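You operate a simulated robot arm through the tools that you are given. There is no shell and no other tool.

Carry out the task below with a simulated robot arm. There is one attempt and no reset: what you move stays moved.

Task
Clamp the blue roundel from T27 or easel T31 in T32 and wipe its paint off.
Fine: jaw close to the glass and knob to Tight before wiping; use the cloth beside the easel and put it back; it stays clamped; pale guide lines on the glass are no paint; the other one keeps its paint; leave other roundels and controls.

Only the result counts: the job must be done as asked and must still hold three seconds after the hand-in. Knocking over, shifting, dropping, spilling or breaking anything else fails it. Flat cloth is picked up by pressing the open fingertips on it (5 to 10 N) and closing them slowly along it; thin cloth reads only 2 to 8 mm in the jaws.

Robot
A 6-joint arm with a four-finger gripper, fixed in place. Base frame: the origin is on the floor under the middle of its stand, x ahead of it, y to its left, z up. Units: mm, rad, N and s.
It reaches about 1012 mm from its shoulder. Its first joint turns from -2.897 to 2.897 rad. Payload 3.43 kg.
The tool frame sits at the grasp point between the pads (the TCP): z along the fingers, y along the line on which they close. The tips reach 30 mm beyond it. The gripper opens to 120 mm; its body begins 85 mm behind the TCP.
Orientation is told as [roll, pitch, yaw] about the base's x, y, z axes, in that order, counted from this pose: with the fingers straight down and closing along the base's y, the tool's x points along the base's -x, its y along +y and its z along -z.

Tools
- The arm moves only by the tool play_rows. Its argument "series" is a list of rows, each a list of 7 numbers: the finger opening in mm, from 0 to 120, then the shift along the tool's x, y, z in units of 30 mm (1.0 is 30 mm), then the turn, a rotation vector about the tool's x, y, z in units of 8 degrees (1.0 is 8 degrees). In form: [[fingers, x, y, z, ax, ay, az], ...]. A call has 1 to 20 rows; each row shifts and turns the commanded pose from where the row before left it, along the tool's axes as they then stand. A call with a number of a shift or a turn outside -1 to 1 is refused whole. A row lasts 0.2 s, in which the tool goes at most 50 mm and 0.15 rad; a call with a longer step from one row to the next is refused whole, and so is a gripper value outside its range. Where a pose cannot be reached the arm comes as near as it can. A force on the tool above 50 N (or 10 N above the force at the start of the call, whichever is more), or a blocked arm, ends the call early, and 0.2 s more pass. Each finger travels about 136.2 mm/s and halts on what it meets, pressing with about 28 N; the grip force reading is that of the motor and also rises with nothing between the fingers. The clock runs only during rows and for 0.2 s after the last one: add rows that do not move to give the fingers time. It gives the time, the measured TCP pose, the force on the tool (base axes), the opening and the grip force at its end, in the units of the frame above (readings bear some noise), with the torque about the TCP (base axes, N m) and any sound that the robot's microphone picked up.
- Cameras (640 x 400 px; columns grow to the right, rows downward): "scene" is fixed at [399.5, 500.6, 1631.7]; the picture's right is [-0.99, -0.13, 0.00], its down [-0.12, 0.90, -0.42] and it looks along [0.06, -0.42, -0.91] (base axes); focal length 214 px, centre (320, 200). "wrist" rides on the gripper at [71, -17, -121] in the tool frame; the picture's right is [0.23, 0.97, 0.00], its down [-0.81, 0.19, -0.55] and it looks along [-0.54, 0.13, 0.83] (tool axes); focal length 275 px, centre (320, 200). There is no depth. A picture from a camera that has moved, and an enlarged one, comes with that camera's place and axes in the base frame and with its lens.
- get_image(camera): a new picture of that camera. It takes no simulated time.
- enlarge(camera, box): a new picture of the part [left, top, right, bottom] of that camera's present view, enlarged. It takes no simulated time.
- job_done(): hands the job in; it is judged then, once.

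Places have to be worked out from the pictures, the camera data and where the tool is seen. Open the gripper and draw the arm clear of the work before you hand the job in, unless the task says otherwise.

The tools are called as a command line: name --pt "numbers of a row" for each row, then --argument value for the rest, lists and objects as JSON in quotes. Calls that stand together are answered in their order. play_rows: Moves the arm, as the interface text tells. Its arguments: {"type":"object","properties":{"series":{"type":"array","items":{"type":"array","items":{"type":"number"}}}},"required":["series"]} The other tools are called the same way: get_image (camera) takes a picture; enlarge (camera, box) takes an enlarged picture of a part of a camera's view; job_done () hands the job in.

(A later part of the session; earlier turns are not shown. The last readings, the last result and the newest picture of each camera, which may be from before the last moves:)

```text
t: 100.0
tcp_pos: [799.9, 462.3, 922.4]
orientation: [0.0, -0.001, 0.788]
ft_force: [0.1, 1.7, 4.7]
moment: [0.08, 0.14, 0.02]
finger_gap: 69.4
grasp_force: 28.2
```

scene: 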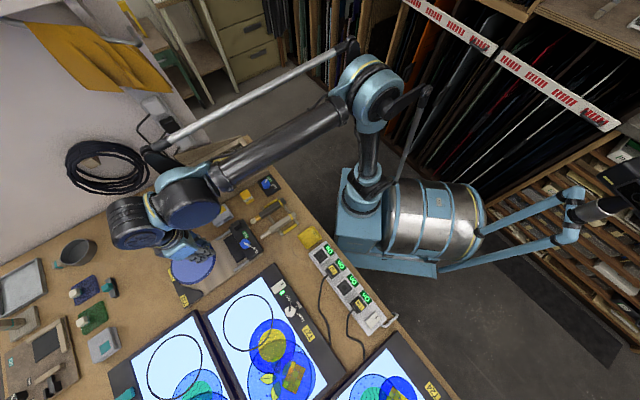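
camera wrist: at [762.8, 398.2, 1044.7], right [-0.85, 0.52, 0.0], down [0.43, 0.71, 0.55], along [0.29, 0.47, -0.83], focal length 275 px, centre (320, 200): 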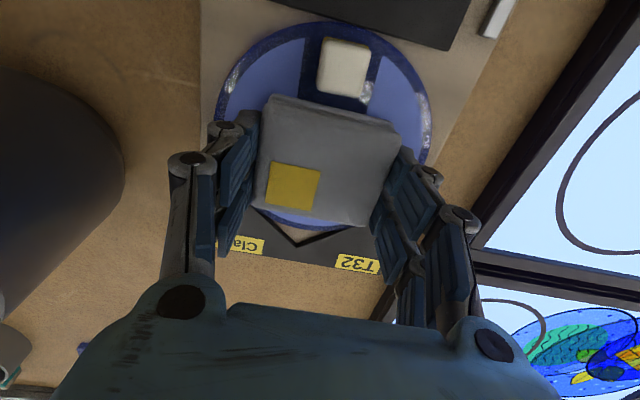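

Contact at 4.7 N. I press slightly more (+0.2 mm) and do a first short wiping stroke along tool y, then check.

play_rows --pt "65 0 0 0.008 0 0 0" --pt "65 0 -0.15 0 0 0 0" --pt "65 0 -0.15 0 0 0 0" --pt "65 0 -0.15 0 0 0 0" --pt "65 0 0 0 0 0 0"

get_image --camera "wrist"

enlarge --camera "scene" --box '[150, 220, 270, 310]'

```text
t: 101.2
tcp_pos: [811.4, 450.2, 922.8]
orientation: [0.001, -0.001, 0.789]
ft_force: [-2.1, 0.4, 6.0]
moment: [0.06, 0.16, -0.01]
finger_gap: 69.4
grasp_force: 28.1
```

```text
taken
camera wrist: at [772.8, 386.7, 1044.1], right [-0.85, 0.52, 0.0], down [0.43, 0.71, 0.55], along [0.29, 0.47, -0.83], focal length 275 px, centre (320, 200)
```

wrist: 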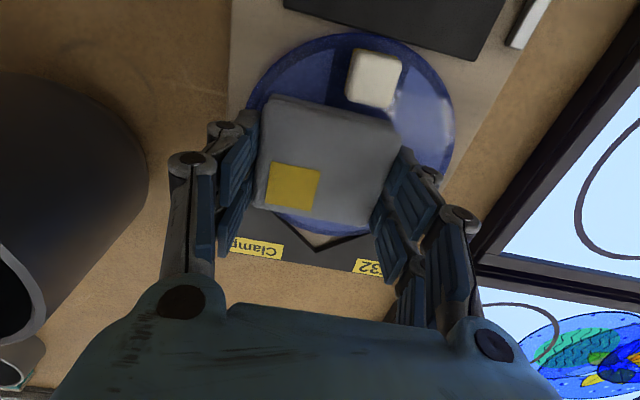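

```text
4.44 times, centred on (210, 265) of scene
camera zoom: at [399.5, 500.6, 1631.7], right [-0.99, -0.13, 0.0], down [-0.12, 0.9, -0.42], along [0.06, -0.42, -0.91], focal length 953 px, centre (809, -89)
```

zoom: 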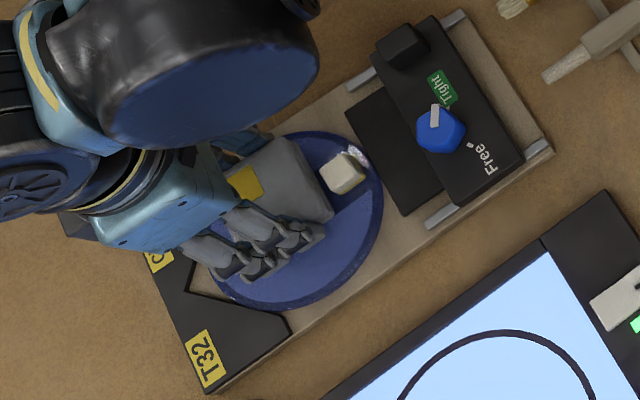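

The paint comes off quickly. I zoom to see what remains.

enlarge --camera "wrist" --box '[220, 20, 470, 260]'

enlarge --camera "scene" --box '[180, 235, 250, 295]'

```text
1.67 times, centred on (345, 140) of wrist
camera zoom: at [772.8, 386.7, 1044.1], right [-0.85, 0.52, 0.0], down [0.43, 0.71, 0.55], along [0.29, 0.47, -0.83], focal length 459 px, centre (278, 300)
```

zoom: 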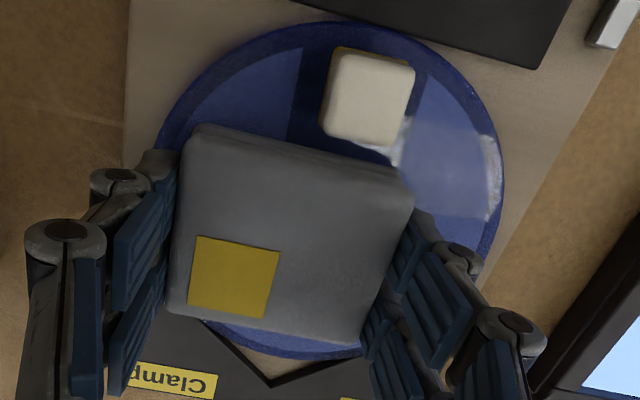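

```text
6.67 times, centred on (215, 265) of scene
camera zoom: at [399.5, 500.6, 1631.7], right [-0.99, -0.13, 0.0], down [-0.12, 0.9, -0.42], along [0.06, -0.42, -0.91], focal length 1430 px, centre (1020, -233)
```

zoom: 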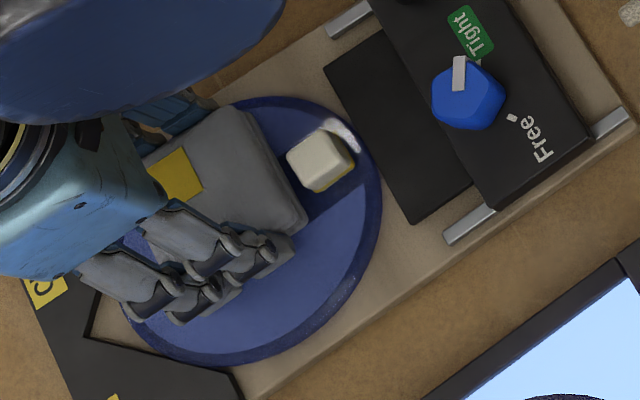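

Reflections aside, the side patches near the handle and the area outside the pad still carry paint. I continue with a long stroke: to −27 mm, slightly back toward the handle, then across to +27 mm.

play_rows --pt "65 0 -0.17 0 0 0 0" --pt "65 0 -0.16 0 0 0 0" --pt "65 0.12 0 0 0 0 0" --pt "65 0.1 0 0 0 0 0" --pt "65 0 0.2 0 0 0 0" --pt "65 0 0.2 0 0 0 0" --pt "65 0 0.2 0 0 0 0" --pt "65 0 0.2 0 0 0 0" --pt "65 0 0.2 0 0 0 0" --pt "65 0 0.2 0 0 0 0" --pt "65 0 0.2 0 0 0 0" --pt "65 0 0.2 0 0 0 0" --pt "65 0 0.2 0 0 0 0" --pt "65 0 0 0 0 0 0"

enlarge --camera "wrist" --box '[180, 10, 440, 260]'

enlarge --camera "scene" --box '[180, 235, 250, 295]'

```text
t: 104.2
tcp_pos: [774.7, 479.4, 923.6]
orientation: [0.001, -0.002, 0.79]
ft_force: [1.4, -2.8, 4.6]
moment: [-0.07, -0.08, -0.01]
finger_gap: 69.2
grasp_force: 27.9
```

```text
1.60 times, centred on (310, 135) of wrist
camera zoom: at [736.6, 415.7, 1044.0], right [-0.85, 0.52, 0.0], down [0.44, 0.71, 0.55], along [0.29, 0.47, -0.83], focal length 440 px, centre (336, 304)
```

zoom: 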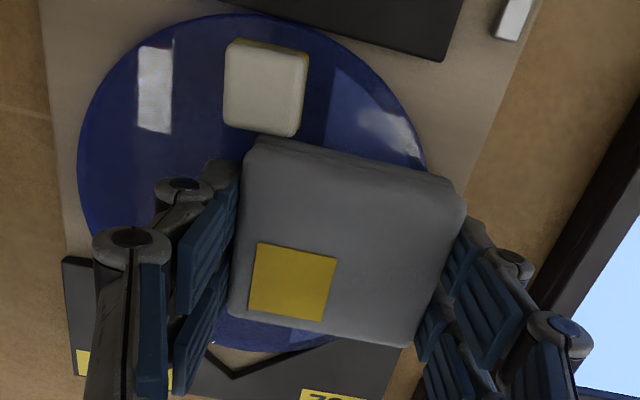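

```text
6.67 times, centred on (215, 265) of scene
camera zoom: at [399.5, 500.6, 1631.7], right [-0.99, -0.13, 0.0], down [-0.12, 0.9, -0.42], along [0.06, -0.42, -0.91], focal length 1430 px, centre (1020, -233)
```

zoom: 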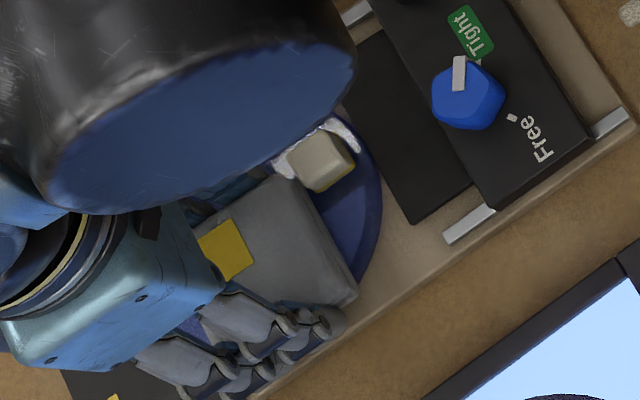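

The left half is clean now; paint remains right of the handle and perhaps near the V. I sweep diagonally along the right V arm up to the V and down along the left arm.

play_rows --pt "65 -0.111 -0.161 0 0 0 0" --pt "65 -0.111 -0.161 0 0 0 0" --pt "65 -0.111 -0.161 0 0 0 0" --pt "65 -0.111 -0.161 0 0 0 0" --pt "65 -0.111 -0.161 0 0 0 0" --pt "65 -0.111 -0.161 0 0 0 0" --pt "65 0 0 0 0 0 0"

enlarge --camera "wrist" --box '[200, 10, 460, 280]'

enlarge --camera "scene" --box '[170, 230, 250, 300]'

```text
t: 105.8
tcp_pos: [808.6, 473.2, 923.1]
orientation: [0.0, -0.001, 0.789]
ft_force: [-1.0, 0.3, 4.0]
moment: [0.03, 0.06, 0.01]
finger_gap: 69.1
grasp_force: 27.9
```

```text
1.48 times, centred on (330, 145) of wrist
camera zoom: at [771.0, 409.4, 1044.0], right [-0.85, 0.52, 0.0], down [0.43, 0.71, 0.55], along [0.29, 0.47, -0.83], focal length 408 px, centre (305, 282)
```

zoom: 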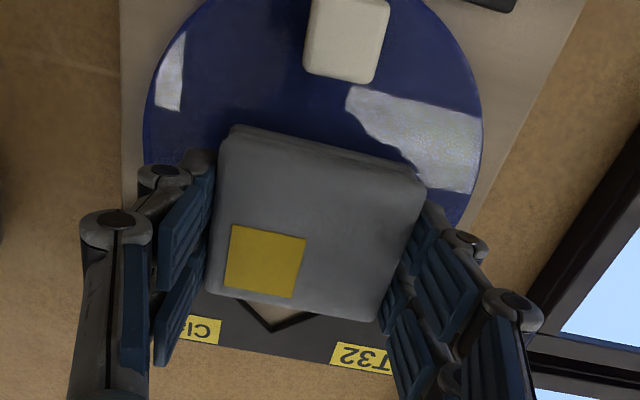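

```text
5.71 times, centred on (210, 265) of scene
camera zoom: at [399.5, 500.6, 1631.7], right [-0.99, -0.13, 0.0], down [-0.12, 0.9, -0.42], along [0.06, -0.42, -0.91], focal length 1226 px, centre (949, -171)
```

zoom: 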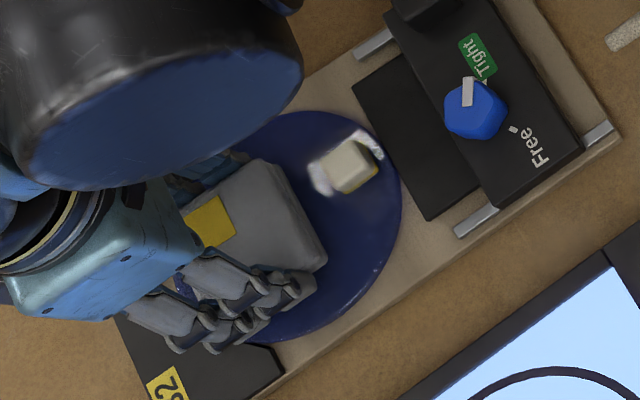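

Nearly everything visible looks clean (bright patches are lamp reflections). I finish with the left V-arm diagonal, then lift to inspect.

play_rows --pt "65 0.111 -0.161 0 0 0 0" --pt "65 0.111 -0.161 0 0 0 0" --pt "65 0.111 -0.161 0 0 0 0" --pt "65 0.111 -0.161 0 0 0 0" --pt "65 0.111 -0.161 0 0 0 0" --pt "65 0.05 0 0 0 0 0" --pt "65 0 0 0 0 0 0"

enlarge --camera "wrist" --box '[220, 10, 480, 280]'

enlarge --camera "scene" --box '[170, 230, 250, 300]'

```text
t: 107.3
tcp_pos: [811.9, 442.4, 921.7]
orientation: [-0.003, -0.001, 0.788]
ft_force: [4.8, 11.1, 31.8]
moment: [0.39, -0.05, -0.05]
finger_gap: 69.3
grasp_force: 28.3
```

```text
1.48 times, centred on (350, 145) of wrist
camera zoom: at [775.1, 379.1, 1043.1], right [-0.85, 0.52, 0.0], down [0.43, 0.71, 0.55], along [0.29, 0.47, -0.83], focal length 408 px, centre (276, 282)
```

zoom: 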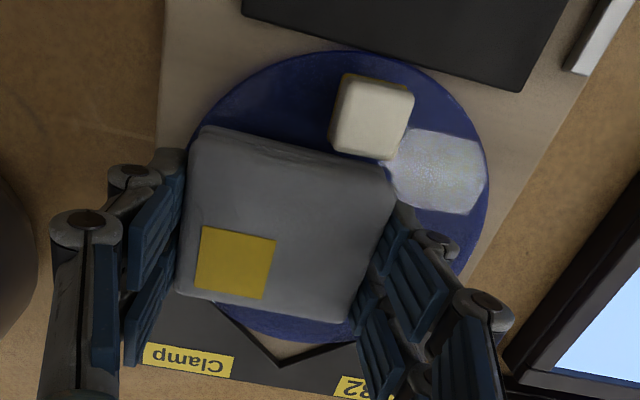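

```text
5.71 times, centred on (210, 265) of scene
camera zoom: at [399.5, 500.6, 1631.7], right [-0.99, -0.13, 0.0], down [-0.12, 0.9, -0.42], along [0.06, -0.42, -0.91], focal length 1226 px, centre (949, -171)
```

zoom: 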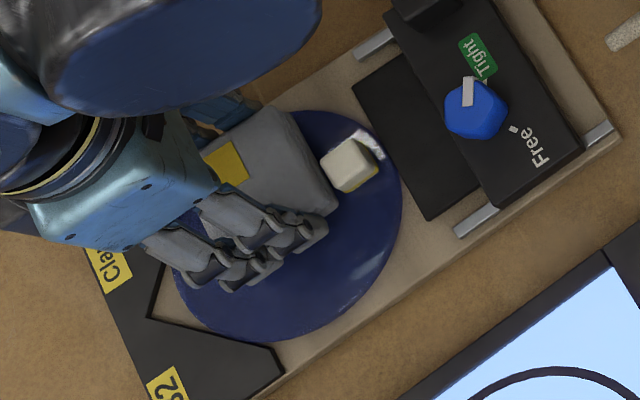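

Force rose to 32 N at the left end, so I lift off now by ~40 mm and back away a bit to inspect the glass.

play_rows --pt "65 0 0 -0.2 0 0 0" --pt "65 0 0 -0.5 0 0 0" --pt "65 0 0 -0.8 0 0 0" --pt "65 0 -0.7 -0.7 0 0 0" --pt "65 0 -0.9 0 0 0 0" --pt "65 0 -0.9 0 0 0 0" --pt "65 0 -0.9 0 0 0 0" --pt "65 0 0 0 0 0 0"

get_image --camera "wrist"

enlarge --camera "scene" --box '[170, 230, 250, 300]'

```text
t: 109.2
tcp_pos: [888.3, 372.3, 989.3]
orientation: [0.001, 0.001, 0.788]
ft_force: [-0.2, 0.1, -0.2]
moment: [0.03, -0.01, 0.0]
finger_gap: 69.3
grasp_force: 28.3
```

```text
taken
camera wrist: at [850.3, 309.0, 1110.0], right [-0.85, 0.52, 0.0], down [0.43, 0.71, 0.55], along [0.29, 0.47, -0.83], focal length 275 px, centre (320, 200)
```

wrist: 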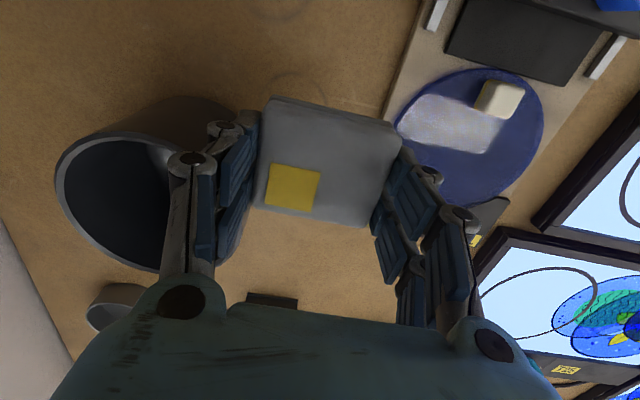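

```text
5.71 times, centred on (210, 265) of scene
camera zoom: at [399.5, 500.6, 1631.7], right [-0.99, -0.13, 0.0], down [-0.12, 0.9, -0.42], along [0.06, -0.42, -0.91], focal length 1226 px, centre (949, -171)
```

zoom: 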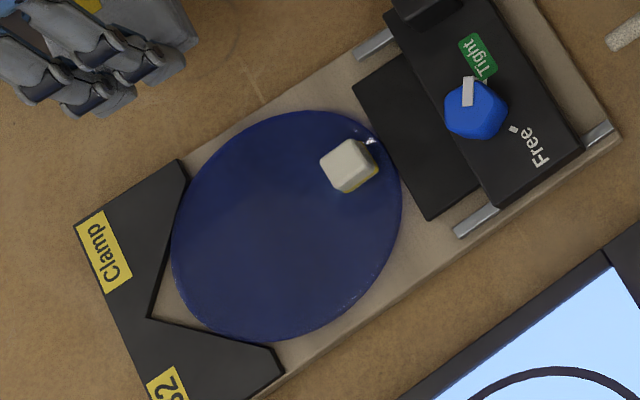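

From the scene camera the glass looks uniformly dark blue. I enlarge strongly to check for leftovers, especially near the rim and around the handle.

enlarge --camera "scene" --box '[198, 246, 243, 292]'

enlarge --camera "wrist" --box '[370, 40, 570, 220]'

```text
8.70 times, centred on (220, 269) of scene
camera zoom: at [399.5, 500.6, 1631.7], right [-0.99, -0.13, 0.0], down [-0.12, 0.9, -0.42], along [0.06, -0.42, -0.91], focal length 1865 px, centre (1185, -400)
```

zoom: 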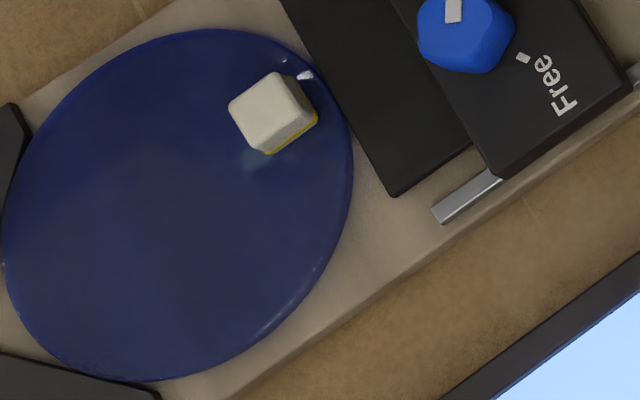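

```text
2.22 times, centred on (470, 130) of wrist
camera zoom: at [850.3, 309.0, 1110.0], right [-0.85, 0.52, 0.0], down [0.43, 0.71, 0.55], along [0.29, 0.47, -0.83], focal length 612 px, centre (-13, 356)
```

zoom: 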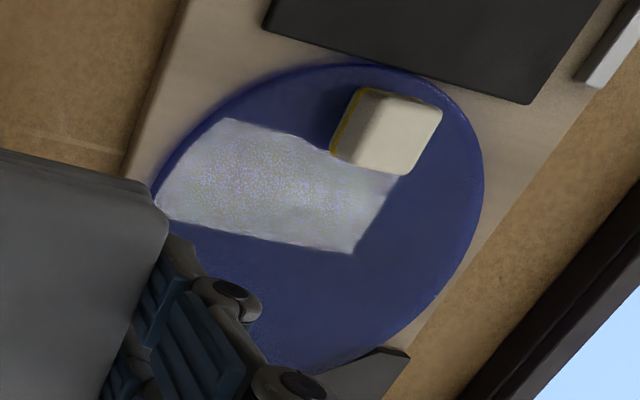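

The glass is clean in every view (only lamp reflections move about). Now I return the cloth: rise a little, move back toward the robot away from the pot, and turn the hand to yaw −45°.

play_rows --pt "65 0 0 -0.5 0 0 0" --pt "65 0.75 0 0 0 0 0" --pt "65 0.75 0 0 0 0 0" --pt "65 0.75 0 0 0 0 0" --pt "65 0.75 0 0 0 0 0" --pt "65 0.75 0 0 0 0 0" --pt "65 0.72 0 0 0 0 0" --pt "65 0 0 0 0 0 0"

play_rows --pt "65 0 0 0 0 0 0.94" --pt "65 0 0 0 0 0 0.94" --pt "65 0 0 0 0 0 0.94" --pt "65 0 0 0 0 0 0.94" --pt "65 0 0 0 0 0 0.94" --pt "65 0 0 0 0 0 0.94" --pt "65 0 0 0 0 0 0.94" --pt "65 0 0 0 0 0 0.94" --pt "65 0 0 0 0 0 0.94" --pt "65 0 0 0 0 0 0.94" --pt "65 0 0 0 0 0 0.94" --pt "65 0 0 0 0 0 0.94" --pt "65 0 0 0 0 0 0" --pt "65 0 0 0 0 0 0"

get_image --camera "wrist"

enlarge --camera "scene" --box '[150, 160, 290, 310]'

```text
t: 111.0
tcp_pos: [791.6, 275.6, 1007.6]
orientation: [0.0, -0.001, 0.79]
ft_force: [0.0, 0.7, -0.5]
moment: [0.04, -0.01, 0.02]
finger_gap: 69.3
grasp_force: 28.0
```

```text
t: 114.0
tcp_pos: [791.5, 274.4, 1004.4]
orientation: [0.002, 0.001, -0.788]
ft_force: [-0.9, 0.2, 0.0]
moment: [-0.01, 0.01, -0.01]
finger_gap: 69.3
grasp_force: 28.0
```

```text
taken
camera wrist: at [729.5, 312.7, 1124.4], right [0.53, 0.85, 0.0], down [0.71, -0.44, 0.55], along [0.47, -0.29, -0.83], focal length 275 px, centre (320, 200)
```

wrist: 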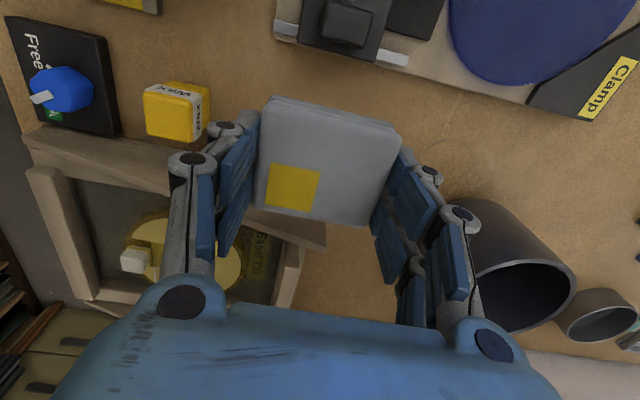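

```text
2.67 times, centred on (220, 235) of scene
camera zoom: at [399.5, 500.6, 1631.7], right [-0.99, -0.13, 0.0], down [-0.12, 0.9, -0.42], along [0.06, -0.42, -0.91], focal length 572 px, centre (587, 107)
```

zoom: 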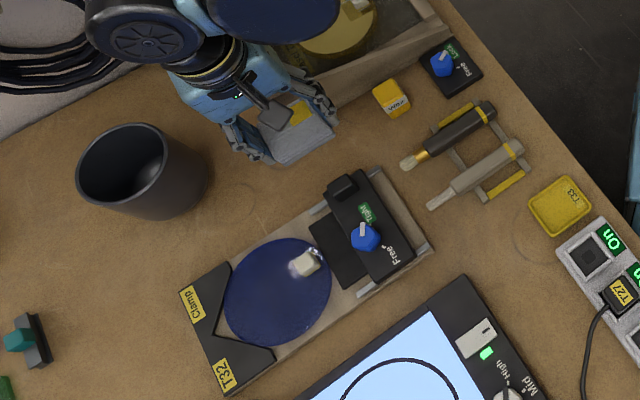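

Pad held level, all other things undisturbed. I shift to the noted spot (807.7, 263.5) and lower to z≈915.

play_rows --pt "65 -0.32 0.06 0 0 0 0" --pt "65 -0.31 0.06 0 0 0 0" --pt "65 0 0 0 0 0 0" --pt "65 0 0 0.7 0 0 0" --pt "65 0 0 0.7 0 0 0" --pt "65 0 0 0.7 0 0 0" --pt "65 0 0 0.6 0 0 0" --pt "65 0 0 0.25 0 0 0" --pt "65 0 0 0 0 0 0" --pt "65 0 0 0 0 0 0"

get_image --camera "wrist"

enlarge --camera "scene" --box '[170, 160, 270, 240]'

```text
t: 116.2
tcp_pos: [804.8, 264.1, 915.4]
orientation: [0.0, 0.001, -0.787]
ft_force: [0.5, 0.9, 0.2]
moment: [-0.01, 0.01, 0.04]
finger_gap: 68.9
grasp_force: 27.9
```

```text
taken
camera wrist: at [744.1, 302.0, 1036.1], right [0.53, 0.85, 0.0], down [0.71, -0.44, 0.55], along [0.47, -0.29, -0.83], focal length 275 px, centre (320, 200)
```

wrist: 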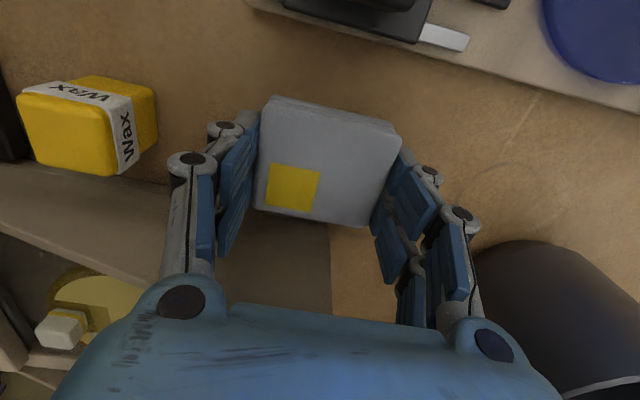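

```text
5.00 times, centred on (220, 200) of scene
camera zoom: at [399.5, 500.6, 1631.7], right [-0.99, -0.13, 0.0], down [-0.12, 0.9, -0.42], along [0.06, -0.42, -0.91], focal length 1072 px, centre (820, 200)
```

zoom: 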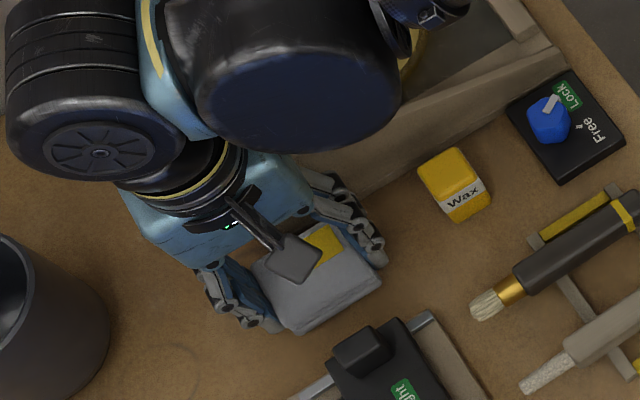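

About 2.5 mm off the noted spot; I correct and lower gently toward 905.

play_rows --pt "65 -0.06 0.045 0 0 0 0" --pt "65 0 0 0.15 0 0 0" --pt "65 0 0 0.12 0 0 0" --pt "65 0 0 0 0 0 0"

```text
t: 117.2
tcp_pos: [809.3, 263.4, 907.9]
orientation: [0.0, 0.0, -0.788]
ft_force: [-0.1, 0.0, -0.5]
moment: [0.01, -0.01, 0.0]
finger_gap: 69.3
grasp_force: 28.2
```

play_rows --pt "65 0 0 0.05 0 0 0" --pt "65 0 0 0.03 0 0 0" --pt "65 0 0 0 0 0 0"

```text
t: 118.0
tcp_pos: [807.6, 264.5, 905.3]
orientation: [0.0, -0.001, -0.787]
ft_force: [-0.3, 0.6, -0.9]
moment: [0.02, -0.02, 0.02]
finger_gap: 69.4
grasp_force: 27.9
```

Not yet down at 905.3 (−0.9 N). One millimetre steps.

play_rows --pt "65 0 0 0.035 0 0 0" --pt "65 0 0 0 0 0 0"

```text
t: 118.5
tcp_pos: [808.7, 263.3, 904.0]
orientation: [-0.001, 0.0, -0.788]
ft_force: [-0.2, 0.0, -0.8]
moment: [-0.02, -0.01, -0.01]
finger_gap: 69.3
grasp_force: 27.7
```

play_rows --pt "65 0 0 0.03 0 0 0" --pt "65 0 0 0 0 0 0"

```text
t: 119.2
tcp_pos: [809.5, 264.7, 904.8]
orientation: [0.002, -0.001, -0.789]
ft_force: [1.6, 0.9, 12.5]
moment: [-0.31, 0.1, 0.02]
finger_gap: 69.3
grasp_force: 27.9
```

The pad is on the table (12.5 N). I ease up 0.5 mm, open slowly to 84 mm and check.

play_rows --pt "65 0 0 -0.015 0 0 0" --pt "69 0 0 0 0 0 0" --pt "72 0 0 0 0 0 0" --pt "76 0 0 0 0 0 0" --pt "80 0 0 0 0 0 0" --pt "84 0 0 0 0 0 0" --pt "84 0 0 0 0 0 0"

get_image --camera "wrist"

```text
t: 120.8
tcp_pos: [808.5, 265.1, 902.4]
orientation: [0.001, 0.001, -0.786]
ft_force: [-0.2, -0.8, -0.7]
moment: [0.0, 0.03, 0.0]
finger_gap: 84.1
grasp_force: 0.1
```

```text
taken
camera wrist: at [747.2, 301.7, 1023.7], right [0.53, 0.85, 0.0], down [0.71, -0.44, 0.55], along [0.47, -0.29, -0.83], focal length 275 px, centre (320, 200)
```

wrist: 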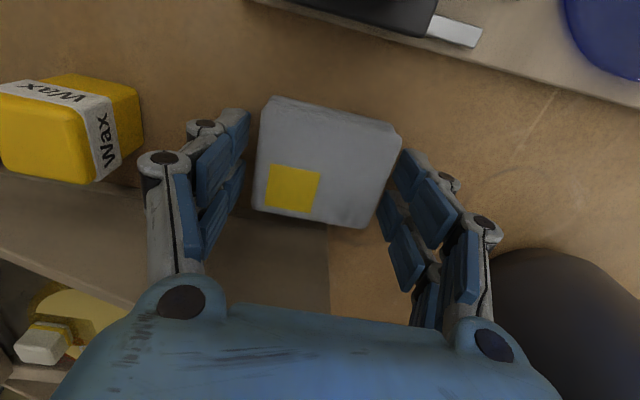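

The pad is released and lies at its old place. I rise straight up and check the position against the start, plus the whole bench.

play_rows --pt "84 0 0 -0.3 0 0 0" --pt "84 0 0 -0.7 0 0 0" --pt "84 0 0 -1 0 0 0" --pt "84 0 0 -1 0 0 0" --pt "84 0 0 -1 0 0 0" --pt "84 0 0 0 0 0 0" --pt "84 0 0 0 0 0 0"

get_image --camera "wrist"

enlarge --camera "scene" --box '[150, 160, 290, 310]'

```text
t: 122.3
tcp_pos: [809.0, 263.4, 1025.7]
orientation: [0.001, -0.002, -0.789]
ft_force: [0.1, 0.4, 0.6]
moment: [-0.02, 0.02, -0.01]
finger_gap: 84.0
grasp_force: 0.0
```

```text
taken
camera wrist: at [747.6, 300.0, 1145.9], right [0.53, 0.85, 0.0], down [0.71, -0.44, 0.55], along [0.47, -0.29, -0.83], focal length 275 px, centre (320, 200)
```

wrist: 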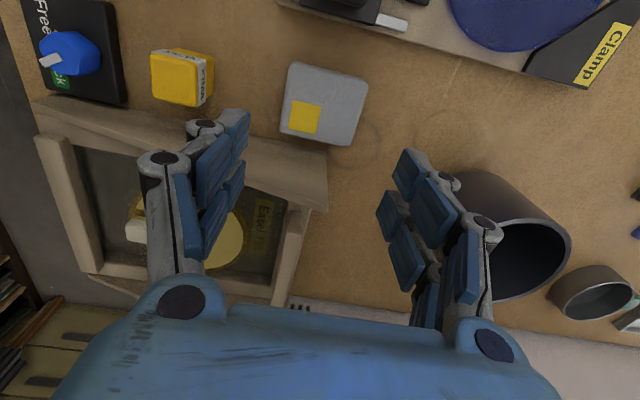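

```text
2.67 times, centred on (220, 235) of scene
camera zoom: at [399.5, 500.6, 1631.7], right [-0.99, -0.13, 0.0], down [-0.12, 0.9, -0.42], along [0.06, -0.42, -0.91], focal length 572 px, centre (587, 107)
```

zoom: 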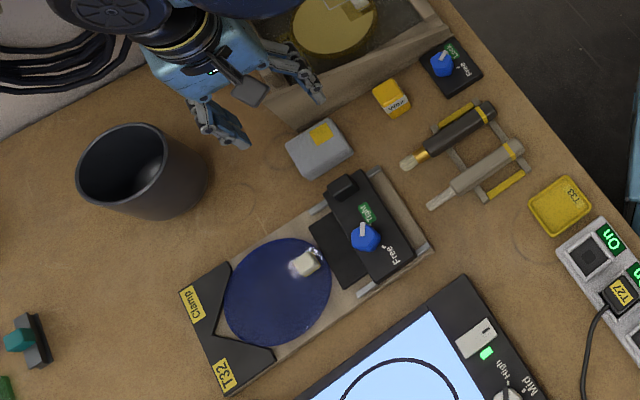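

The cloth is back beside the easel. I turn back to 45° and move over the clamp for a final close look at the glass, knob and jaw.

play_rows --pt "84 0 0 0 0 0 -0.94" --pt "84 0 0 0 0 0 -0.94" --pt "84 0 0 0 0 0 -0.94" --pt "84 0 0 0 0 0 -0.94" --pt "84 0 0 0 0 0 -0.94" --pt "84 0 0 0 0 0 -0.94" --pt "84 0 0 0 0 0 -0.94" --pt "84 0 0 0 0 0 -0.94" --pt "84 0 0 0 0 0 -0.94" --pt "84 0 0 0 0 0 -0.94" --pt "84 0 0 0 0 0 -0.94" --pt "84 0 0 0 0 0 -0.94" --pt "84 0.2 0.8 0 0 0 0" --pt "84 0.2 0.9 0 0 0 0" --pt "84 0.2 0.9 0 0 0 0" --pt "84 0 0.9 0 0 0 0" --pt "84 0 0.9 0 0 0 0" --pt "84 0 0.5 0 0 0 0" --pt "84 0 0 0 0 0 0"

get_image --camera "wrist"

enlarge --camera "wrist" --box '[210, 40, 430, 280]'

```text
t: 126.3
tcp_pos: [690.9, 354.5, 1021.7]
orientation: [0.0, 0.001, 0.79]
ft_force: [-0.4, -0.2, -0.6]
moment: [0.05, 0.0, -0.01]
finger_gap: 84.1
grasp_force: 0.1
```

```text
taken
camera wrist: at [653.8, 291.4, 1143.1], right [-0.85, 0.52, 0.0], down [0.44, 0.71, 0.55], along [0.29, 0.47, -0.83], focal length 275 px, centre (320, 200)
```

wrist: 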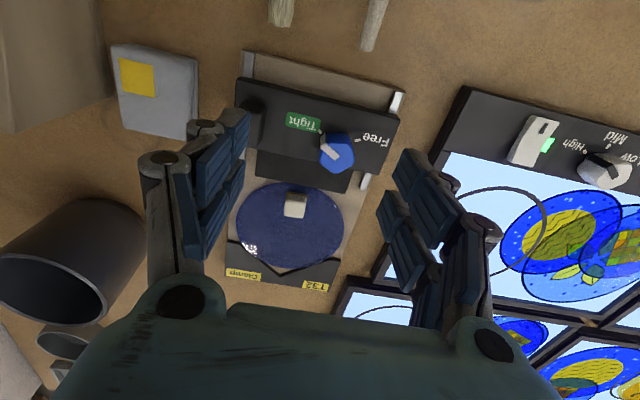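

```text
1.67 times, centred on (320, 160) of wrist
camera zoom: at [653.8, 291.4, 1143.1], right [-0.85, 0.52, 0.0], down [0.44, 0.71, 0.55], along [0.29, 0.47, -0.83], focal length 459 px, centre (320, 267)
```

zoom: 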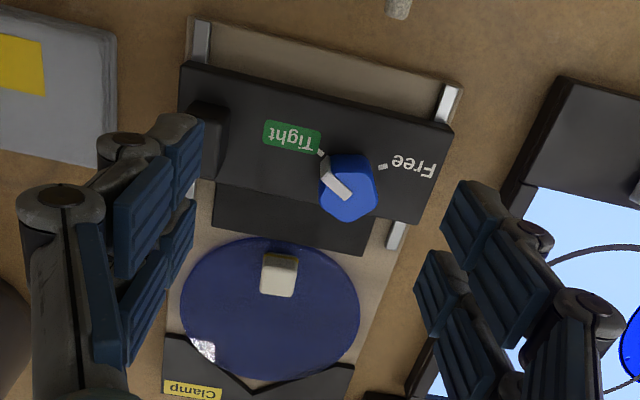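

Only a small sparkly spot near the left V arm stands out; I zoom there and compare with the scene camera to tell reflection from paint.

enlarge --camera "wrist" --box '[230, 170, 350, 280]'

enlarge --camera "scene" --box '[195, 243, 240, 293]'

```text
3.64 times, centred on (290, 225) of wrist
camera zoom: at [653.8, 291.4, 1143.1], right [-0.85, 0.52, 0.0], down [0.44, 0.71, 0.55], along [0.29, 0.47, -0.83], focal length 1001 px, centre (429, 109)
```

zoom: 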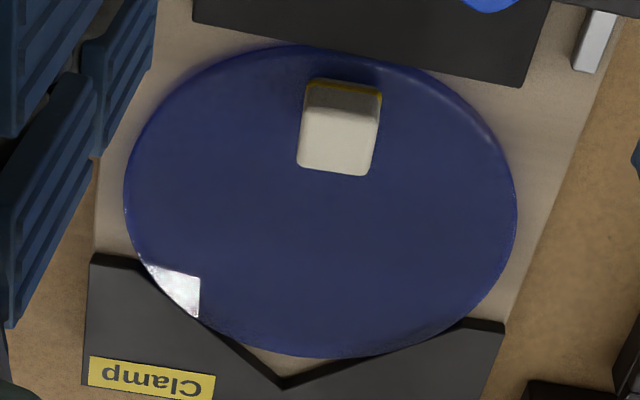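

```text
8.00 times, centred on (218, 268) of scene
camera zoom: at [399.5, 500.6, 1631.7], right [-0.99, -0.13, 0.0], down [-0.12, 0.9, -0.42], along [0.06, -0.42, -0.91], focal length 1716 px, centre (1140, -344)
```

zoom: 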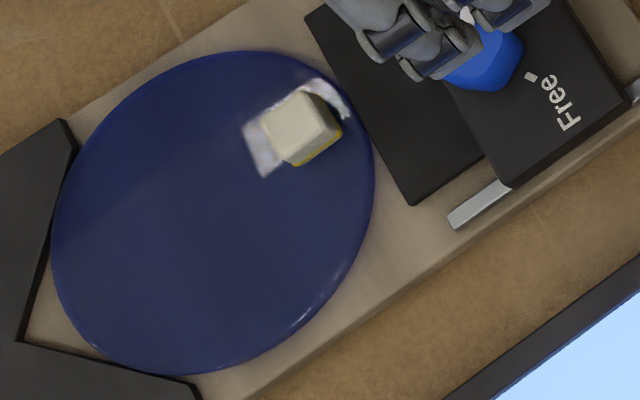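

Both views agree: the glass is clean (the bright spots differ between views, so they are reflections), the knob is on Tight, and the jaw touches the glass. I withdraw the arm up and back toward its start with the gripper open.

play_rows --pt "100 0.5 0 -0.8 0 0 0" --pt "120 0.8 0 -0.8 0 0 0" --pt "120 0.9 0 -0.6 0 0 0" --pt "120 0.9 0 -0.6 0 0 0" --pt "120 0.9 0 -0.6 0 0 0" --pt "120 0.9 0 -0.6 0 0 0" --pt "120 0.9 0 -0.6 0 0 0" --pt "120 0.9 0 -0.6 0 0 0" --pt "120 0.9 0 -0.4 0 0 0" --pt "120 0.9 0 0 0 0 0" --pt "120 0 0 0 0 0 0" --pt "120 0 0 0 0 0 0"

get_image --camera "scene"

enlarge --camera "scene" --box '[150, 130, 340, 310]'

enlarge --camera "scene" --box '[205, 190, 265, 228]'

```text
t: 128.9
tcp_pos: [511.7, 173.5, 1192.7]
orientation: [0.0, -0.002, 0.789]
ft_force: [0.8, 0.1, -0.2]
moment: [0.01, 0.0, 0.01]
finger_gap: 119.8
grasp_force: 0.0
```

```text
taken
```

scene: 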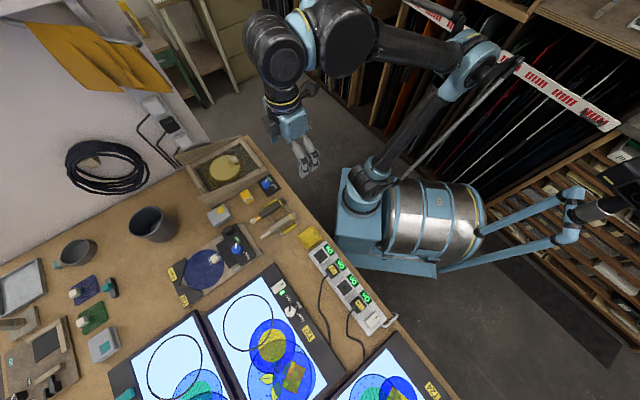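

```text
2.22 times, centred on (245, 220) of scene
camera zoom: at [399.5, 500.6, 1631.7], right [-0.99, -0.13, 0.0], down [-0.12, 0.9, -0.42], along [0.06, -0.42, -0.91], focal length 477 px, centre (487, 156)
```

zoom: 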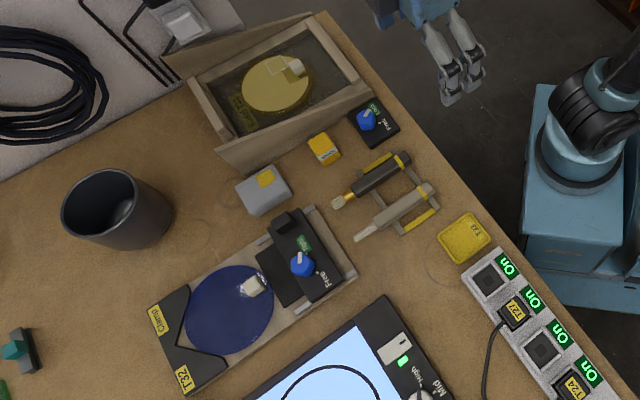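

```text
10.53 times, centred on (235, 209) of scene
camera zoom: at [399.5, 500.6, 1631.7], right [-0.99, -0.13, 0.0], down [-0.12, 0.9, -0.42], along [0.06, -0.42, -0.91], focal length 2258 px, centre (1215, 105)
```

zoom: 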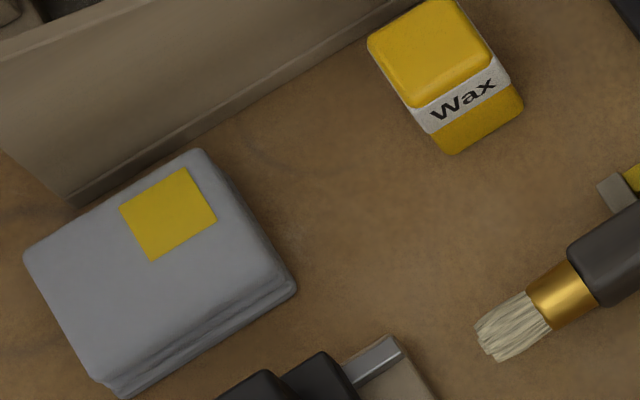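

Everything looks right except one thing: the dark pot on the left now appears a few pixels displaced compared with the first pictures — my inspection move after wiping must have nudged it. I compare with the identical zoom boxes from the start.

enlarge --camera "scene" --box '[160, 205, 270, 310]'

enlarge --camera "scene" --box '[160, 130, 340, 270]'

enlarge --camera "scene" --box '[0, 220, 180, 400]'

enlarge --camera "scene" --box '[120, 195, 200, 255]'

```text
3.81 times, centred on (215, 258) of scene
camera zoom: at [399.5, 500.6, 1631.7], right [-0.99, -0.13, 0.0], down [-0.12, 0.9, -0.42], along [0.06, -0.42, -0.91], focal length 817 px, centre (720, -19)
```

zoom: 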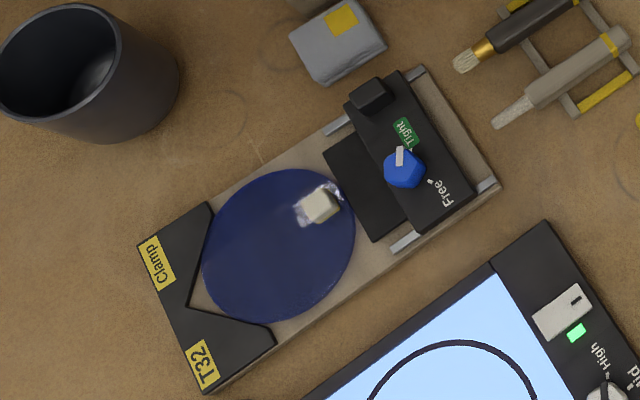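

```text
2.86 times, centred on (250, 200) of scene
camera zoom: at [399.5, 500.6, 1631.7], right [-0.99, -0.13, 0.0], down [-0.12, 0.9, -0.42], along [0.06, -0.42, -0.91], focal length 613 px, centre (520, 200)
```

zoom: 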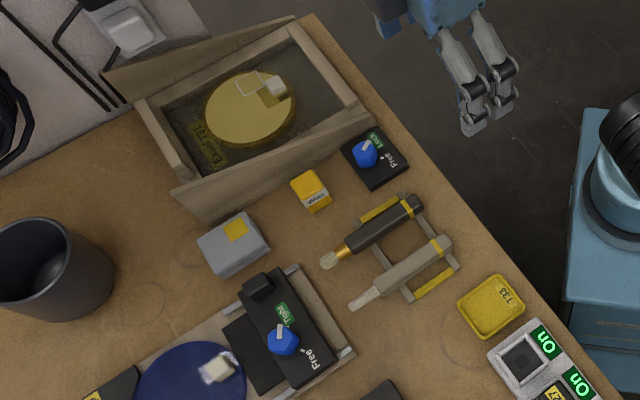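

```text
2.22 times, centred on (90, 310) of scene
camera zoom: at [399.5, 500.6, 1631.7], right [-0.99, -0.13, 0.0], down [-0.12, 0.9, -0.42], along [0.06, -0.42, -0.91], focal length 477 px, centre (831, -44)
```

zoom: 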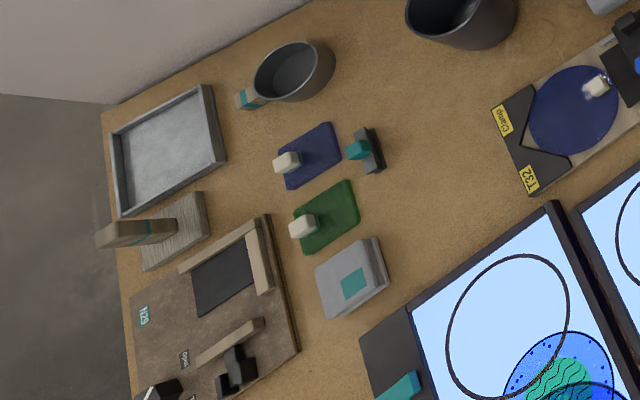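

```text
6.67 times, centred on (160, 225) of scene
camera zoom: at [399.5, 500.6, 1631.7], right [-0.99, -0.13, 0.0], down [-0.12, 0.9, -0.42], along [0.06, -0.42, -0.91], focal length 1430 px, centre (1387, 33)
```

zoom: 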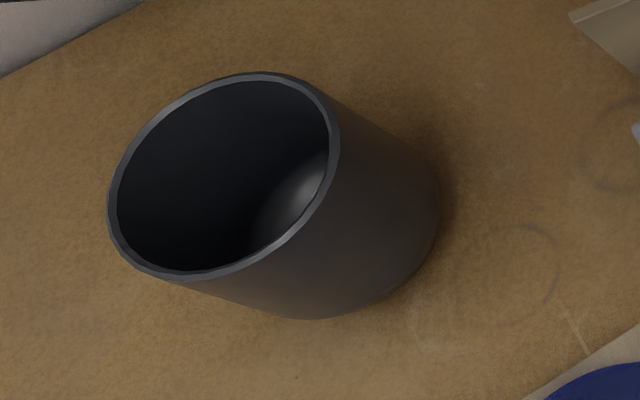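

Comparing identical zooms, the pot moved about 52 mm, from roughly (966, 367) to (1011, 340), when I swung the pad aside after wiping. I must put it back. I open the hand and approach above its near rim to measure it precisely.

play_rows --pt "120 -0.6 -0.33 0.75 0 0 0" --pt "120 -0.6 -0.33 0.75 0 0 0" --pt "100 -0.6 -0.33 0.75 0 0 0" --pt "80 -0.6 -0.33 0.75 0 0 0" --pt "60 -0.6 -0.33 0.75 0 0 0" --pt "60 -0.6 -0.33 0.6 0 0 0" --pt "60 -0.94 -0.33 0 0 0 0" --pt "60 -0.94 -0.33 0 0 0 0" --pt "60 -0.94 -0.33 0 0 0 0" --pt "60 -0.94 -0.33 0 0 0 0" --pt "60 -0.94 -0.33 0 0 0 0" --pt "60 -0.94 -0.33 0 0 0 0" --pt "60 -0.94 -0.33 0 0 0 0" --pt "60 -0.94 -0.33 0 0 0 0" --pt "60 0 0 0 0 0 0" --pt "60 0 0 0 0 0 0"

get_image --camera "wrist"

get_image --camera "scene"

```text
t: 132.3
tcp_pos: [846.0, 311.8, 1059.8]
orientation: [-0.001, -0.001, 0.789]
ft_force: [0.0, 0.6, 0.5]
moment: [0.0, 0.0, 0.0]
finger_gap: 60.1
grasp_force: 0.0
```

```text
taken
camera wrist: at [807.5, 248.8, 1180.3], right [-0.85, 0.52, 0.0], down [0.43, 0.71, 0.55], along [0.29, 0.47, -0.83], focal length 275 px, centre (320, 200)
```

wrist: 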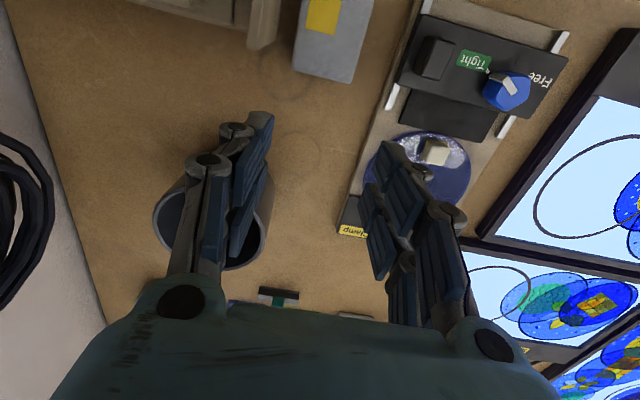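

```text
taken
```

scene: 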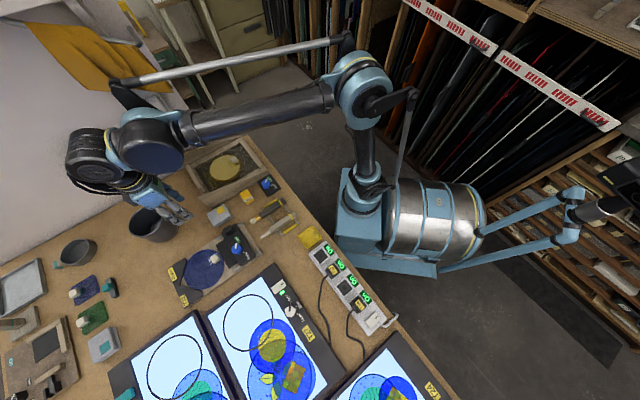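

The pot is half hidden behind the left finger; I turn the hand to yaw ≈10° to see it fully and measure it.

play_rows --pt "60 0 0 0 0 0 0.88" --pt "60 0 0 0 0 0 0.88" --pt "60 0 0 0 0 0 0.88" --pt "60 0 0 0 0 0 0.88" --pt "60 0 0 0 0 0 0.88" --pt "60 0 0 0 0 0 0" --pt "60 0 0 0 0 0 0"

get_image --camera "wrist"

```text
t: 133.9
tcp_pos: [844.5, 312.4, 1061.0]
orientation: [-0.001, -0.001, 0.173]
ft_force: [0.5, 0.2, -0.3]
moment: [0.01, -0.01, -0.04]
finger_gap: 59.9
grasp_force: 0.1
```

```text
taken
camera wrist: at [779.1, 283.3, 1181.1], right [-0.39, 0.92, 0.0], down [0.77, 0.33, 0.55], along [0.51, 0.22, -0.83], focal length 275 px, centre (320, 200)
```

wrist: 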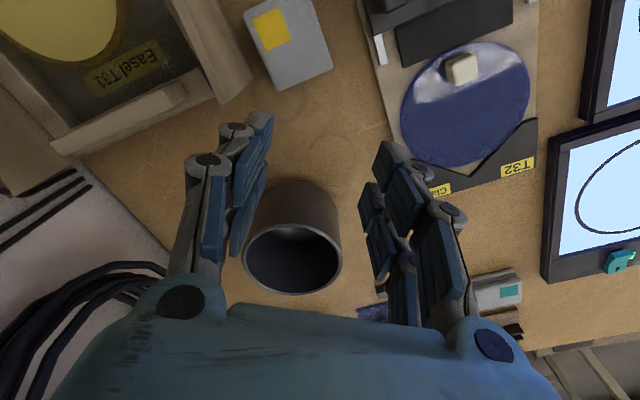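

The pot's rim is seen clearly: centre about (1013, 350) in wrist-camera terms, rim at z≈950, ~117 mm across. I turn to yaw 65° and move above its near rim at about (961, 374), staying higher than the rim.

play_rows --pt "60 0 0 0 0 0 -0.98" --pt "60 0 0 0 0 0 -0.98" --pt "60 0 0 0 0 0 -0.98" --pt "60 0 0 0 0 0 -0.98" --pt "60 0 0 0 0 0 -0.98" --pt "60 0 0 0 0 0 -0.98" --pt "60 0 0 0 0 0 -0.98" --pt "50 -0.7 -0.53 0.34 0 0 0" --pt "50 -0.7 -0.53 0.34 0 0 0" --pt "50 -0.7 -0.53 0.34 0 0 0" --pt "50 -0.7 -0.53 0.34 0 0 0" --pt "50 -0.7 -0.53 0.34 0 0 0" --pt "50 0 0 0 0 0 0" --pt "50 0 0 0 0 0 0"

get_image --camera "wrist"

enlarge --camera "scene" --box '[100, 170, 230, 270]'

```text
t: 136.9
tcp_pos: [961.1, 372.7, 1011.0]
orientation: [-0.001, 0.0, 1.134]
ft_force: [0.6, -0.9, -0.7]
moment: [-0.01, 0.0, 0.03]
finger_gap: 50.1
grasp_force: 0.1
```

```text
taken
camera wrist: at [946.9, 299.6, 1132.2], right [-0.98, 0.2, 0.0], down [0.17, 0.82, 0.55], along [0.11, 0.54, -0.83], focal length 275 px, centre (320, 200)
```

wrist: 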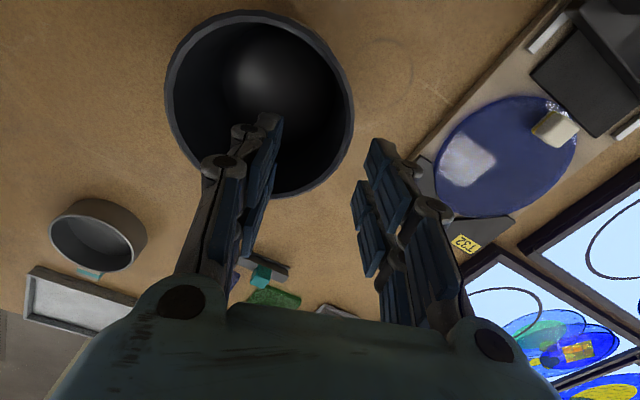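

```text
4.00 times, centred on (165, 220) of scene
camera zoom: at [399.5, 500.6, 1631.7], right [-0.99, -0.13, 0.0], down [-0.12, 0.9, -0.42], along [0.06, -0.42, -0.91], focal length 858 px, centre (940, 120)
```

zoom: 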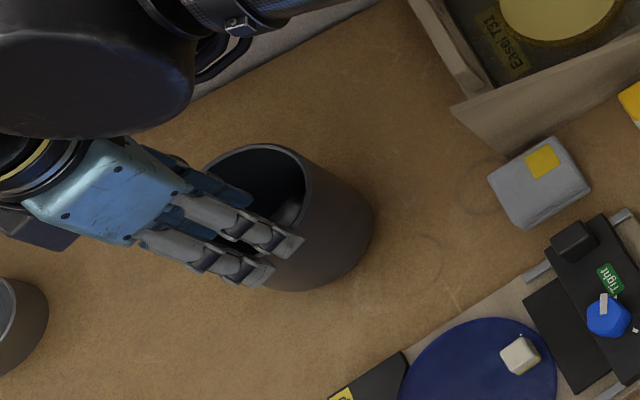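

Reach is fine. Combining three views, the pot's centre is about (991, 342), rim z≈968, radius ≈54. To straddle the wall squarely I shift by +22 mm (tool x) and +11 mm (tool y), then check before lowering.

play_rows --pt "50 0.37 0.18 0 0 0 0" --pt "50 0.37 0.19 0 0 0 0" --pt "50 0 0 0 0 0 0" --pt "50 0 0 0 0 0 0"

get_image --camera "wrist"

enlarge --camera "scene" --box '[100, 170, 230, 270]'

```text
t: 137.9
tcp_pos: [943.5, 359.3, 1009.3]
orientation: [0.001, -0.002, 1.134]
ft_force: [0.4, -0.4, -0.3]
moment: [0.03, -0.02, 0.01]
finger_gap: 50.0
grasp_force: 0.0
```

```text
taken
camera wrist: at [928.9, 286.6, 1130.5], right [-0.98, 0.2, 0.0], down [0.17, 0.82, 0.55], along [0.11, 0.54, -0.83], focal length 275 px, centre (320, 200)
```

wrist: 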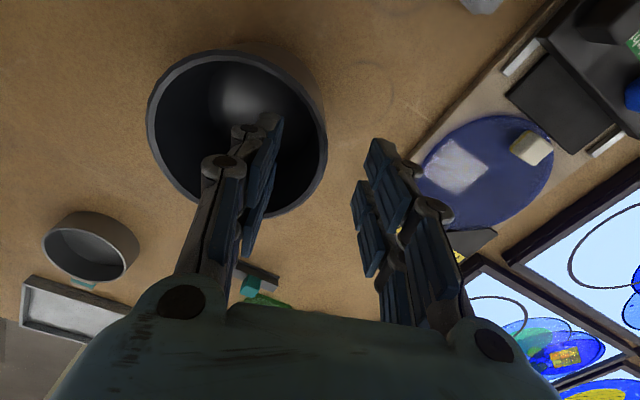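

```text
4.00 times, centred on (165, 220) of scene
camera zoom: at [399.5, 500.6, 1631.7], right [-0.99, -0.13, 0.0], down [-0.12, 0.9, -0.42], along [0.06, -0.42, -0.91], focal length 858 px, centre (940, 120)
```

zoom: 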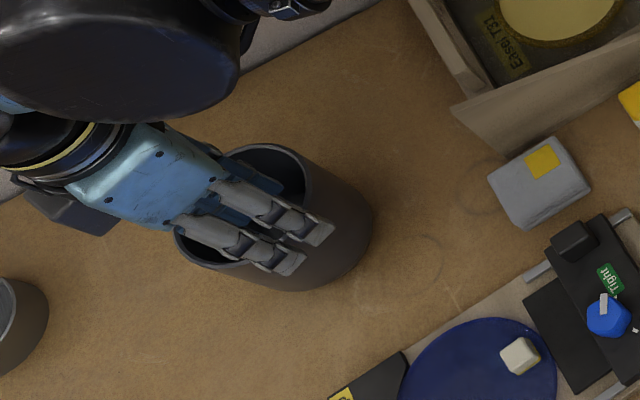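

The wall now lies between the two finger pairs. I lower 20 mm and check for contact.

play_rows --pt "50 0 0 0.35 0 0 0" --pt "50 0 0 0.35 0 0 0" --pt "50 0 0 0 0 0 0" --pt "50 0 0 0 0 0 0"

get_image --camera "wrist"

enlarge --camera "scene" --box '[120, 190, 200, 250]'

```text
t: 138.9
tcp_pos: [943.0, 360.3, 990.1]
orientation: [0.0, 0.0, 1.134]
ft_force: [0.8, 0.6, 0.5]
moment: [0.02, 0.03, 0.0]
finger_gap: 49.9
grasp_force: 0.0
```

```text
taken
camera wrist: at [929.2, 287.2, 1110.2], right [-0.98, 0.2, 0.0], down [0.17, 0.82, 0.55], along [0.11, 0.54, -0.83], focal length 275 px, centre (320, 200)
```

wrist: 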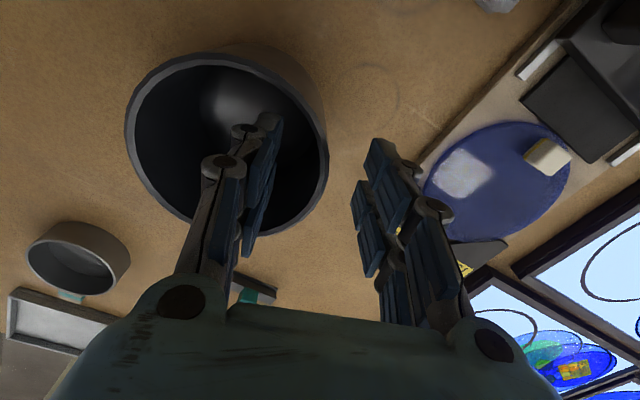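

```text
6.67 times, centred on (160, 220) of scene
camera zoom: at [399.5, 500.6, 1631.7], right [-0.99, -0.13, 0.0], down [-0.12, 0.9, -0.42], along [0.06, -0.42, -0.91], focal length 1430 px, centre (1387, 67)
```

zoom: 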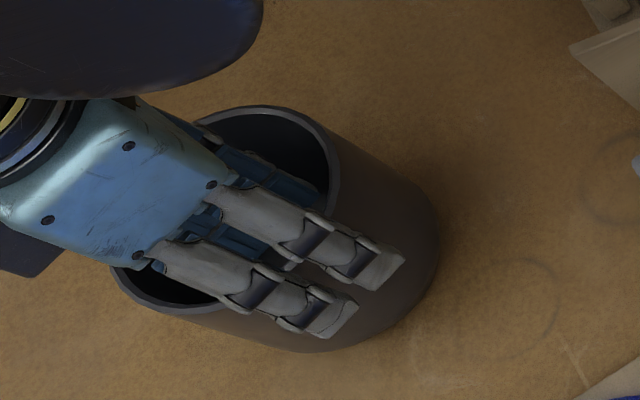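

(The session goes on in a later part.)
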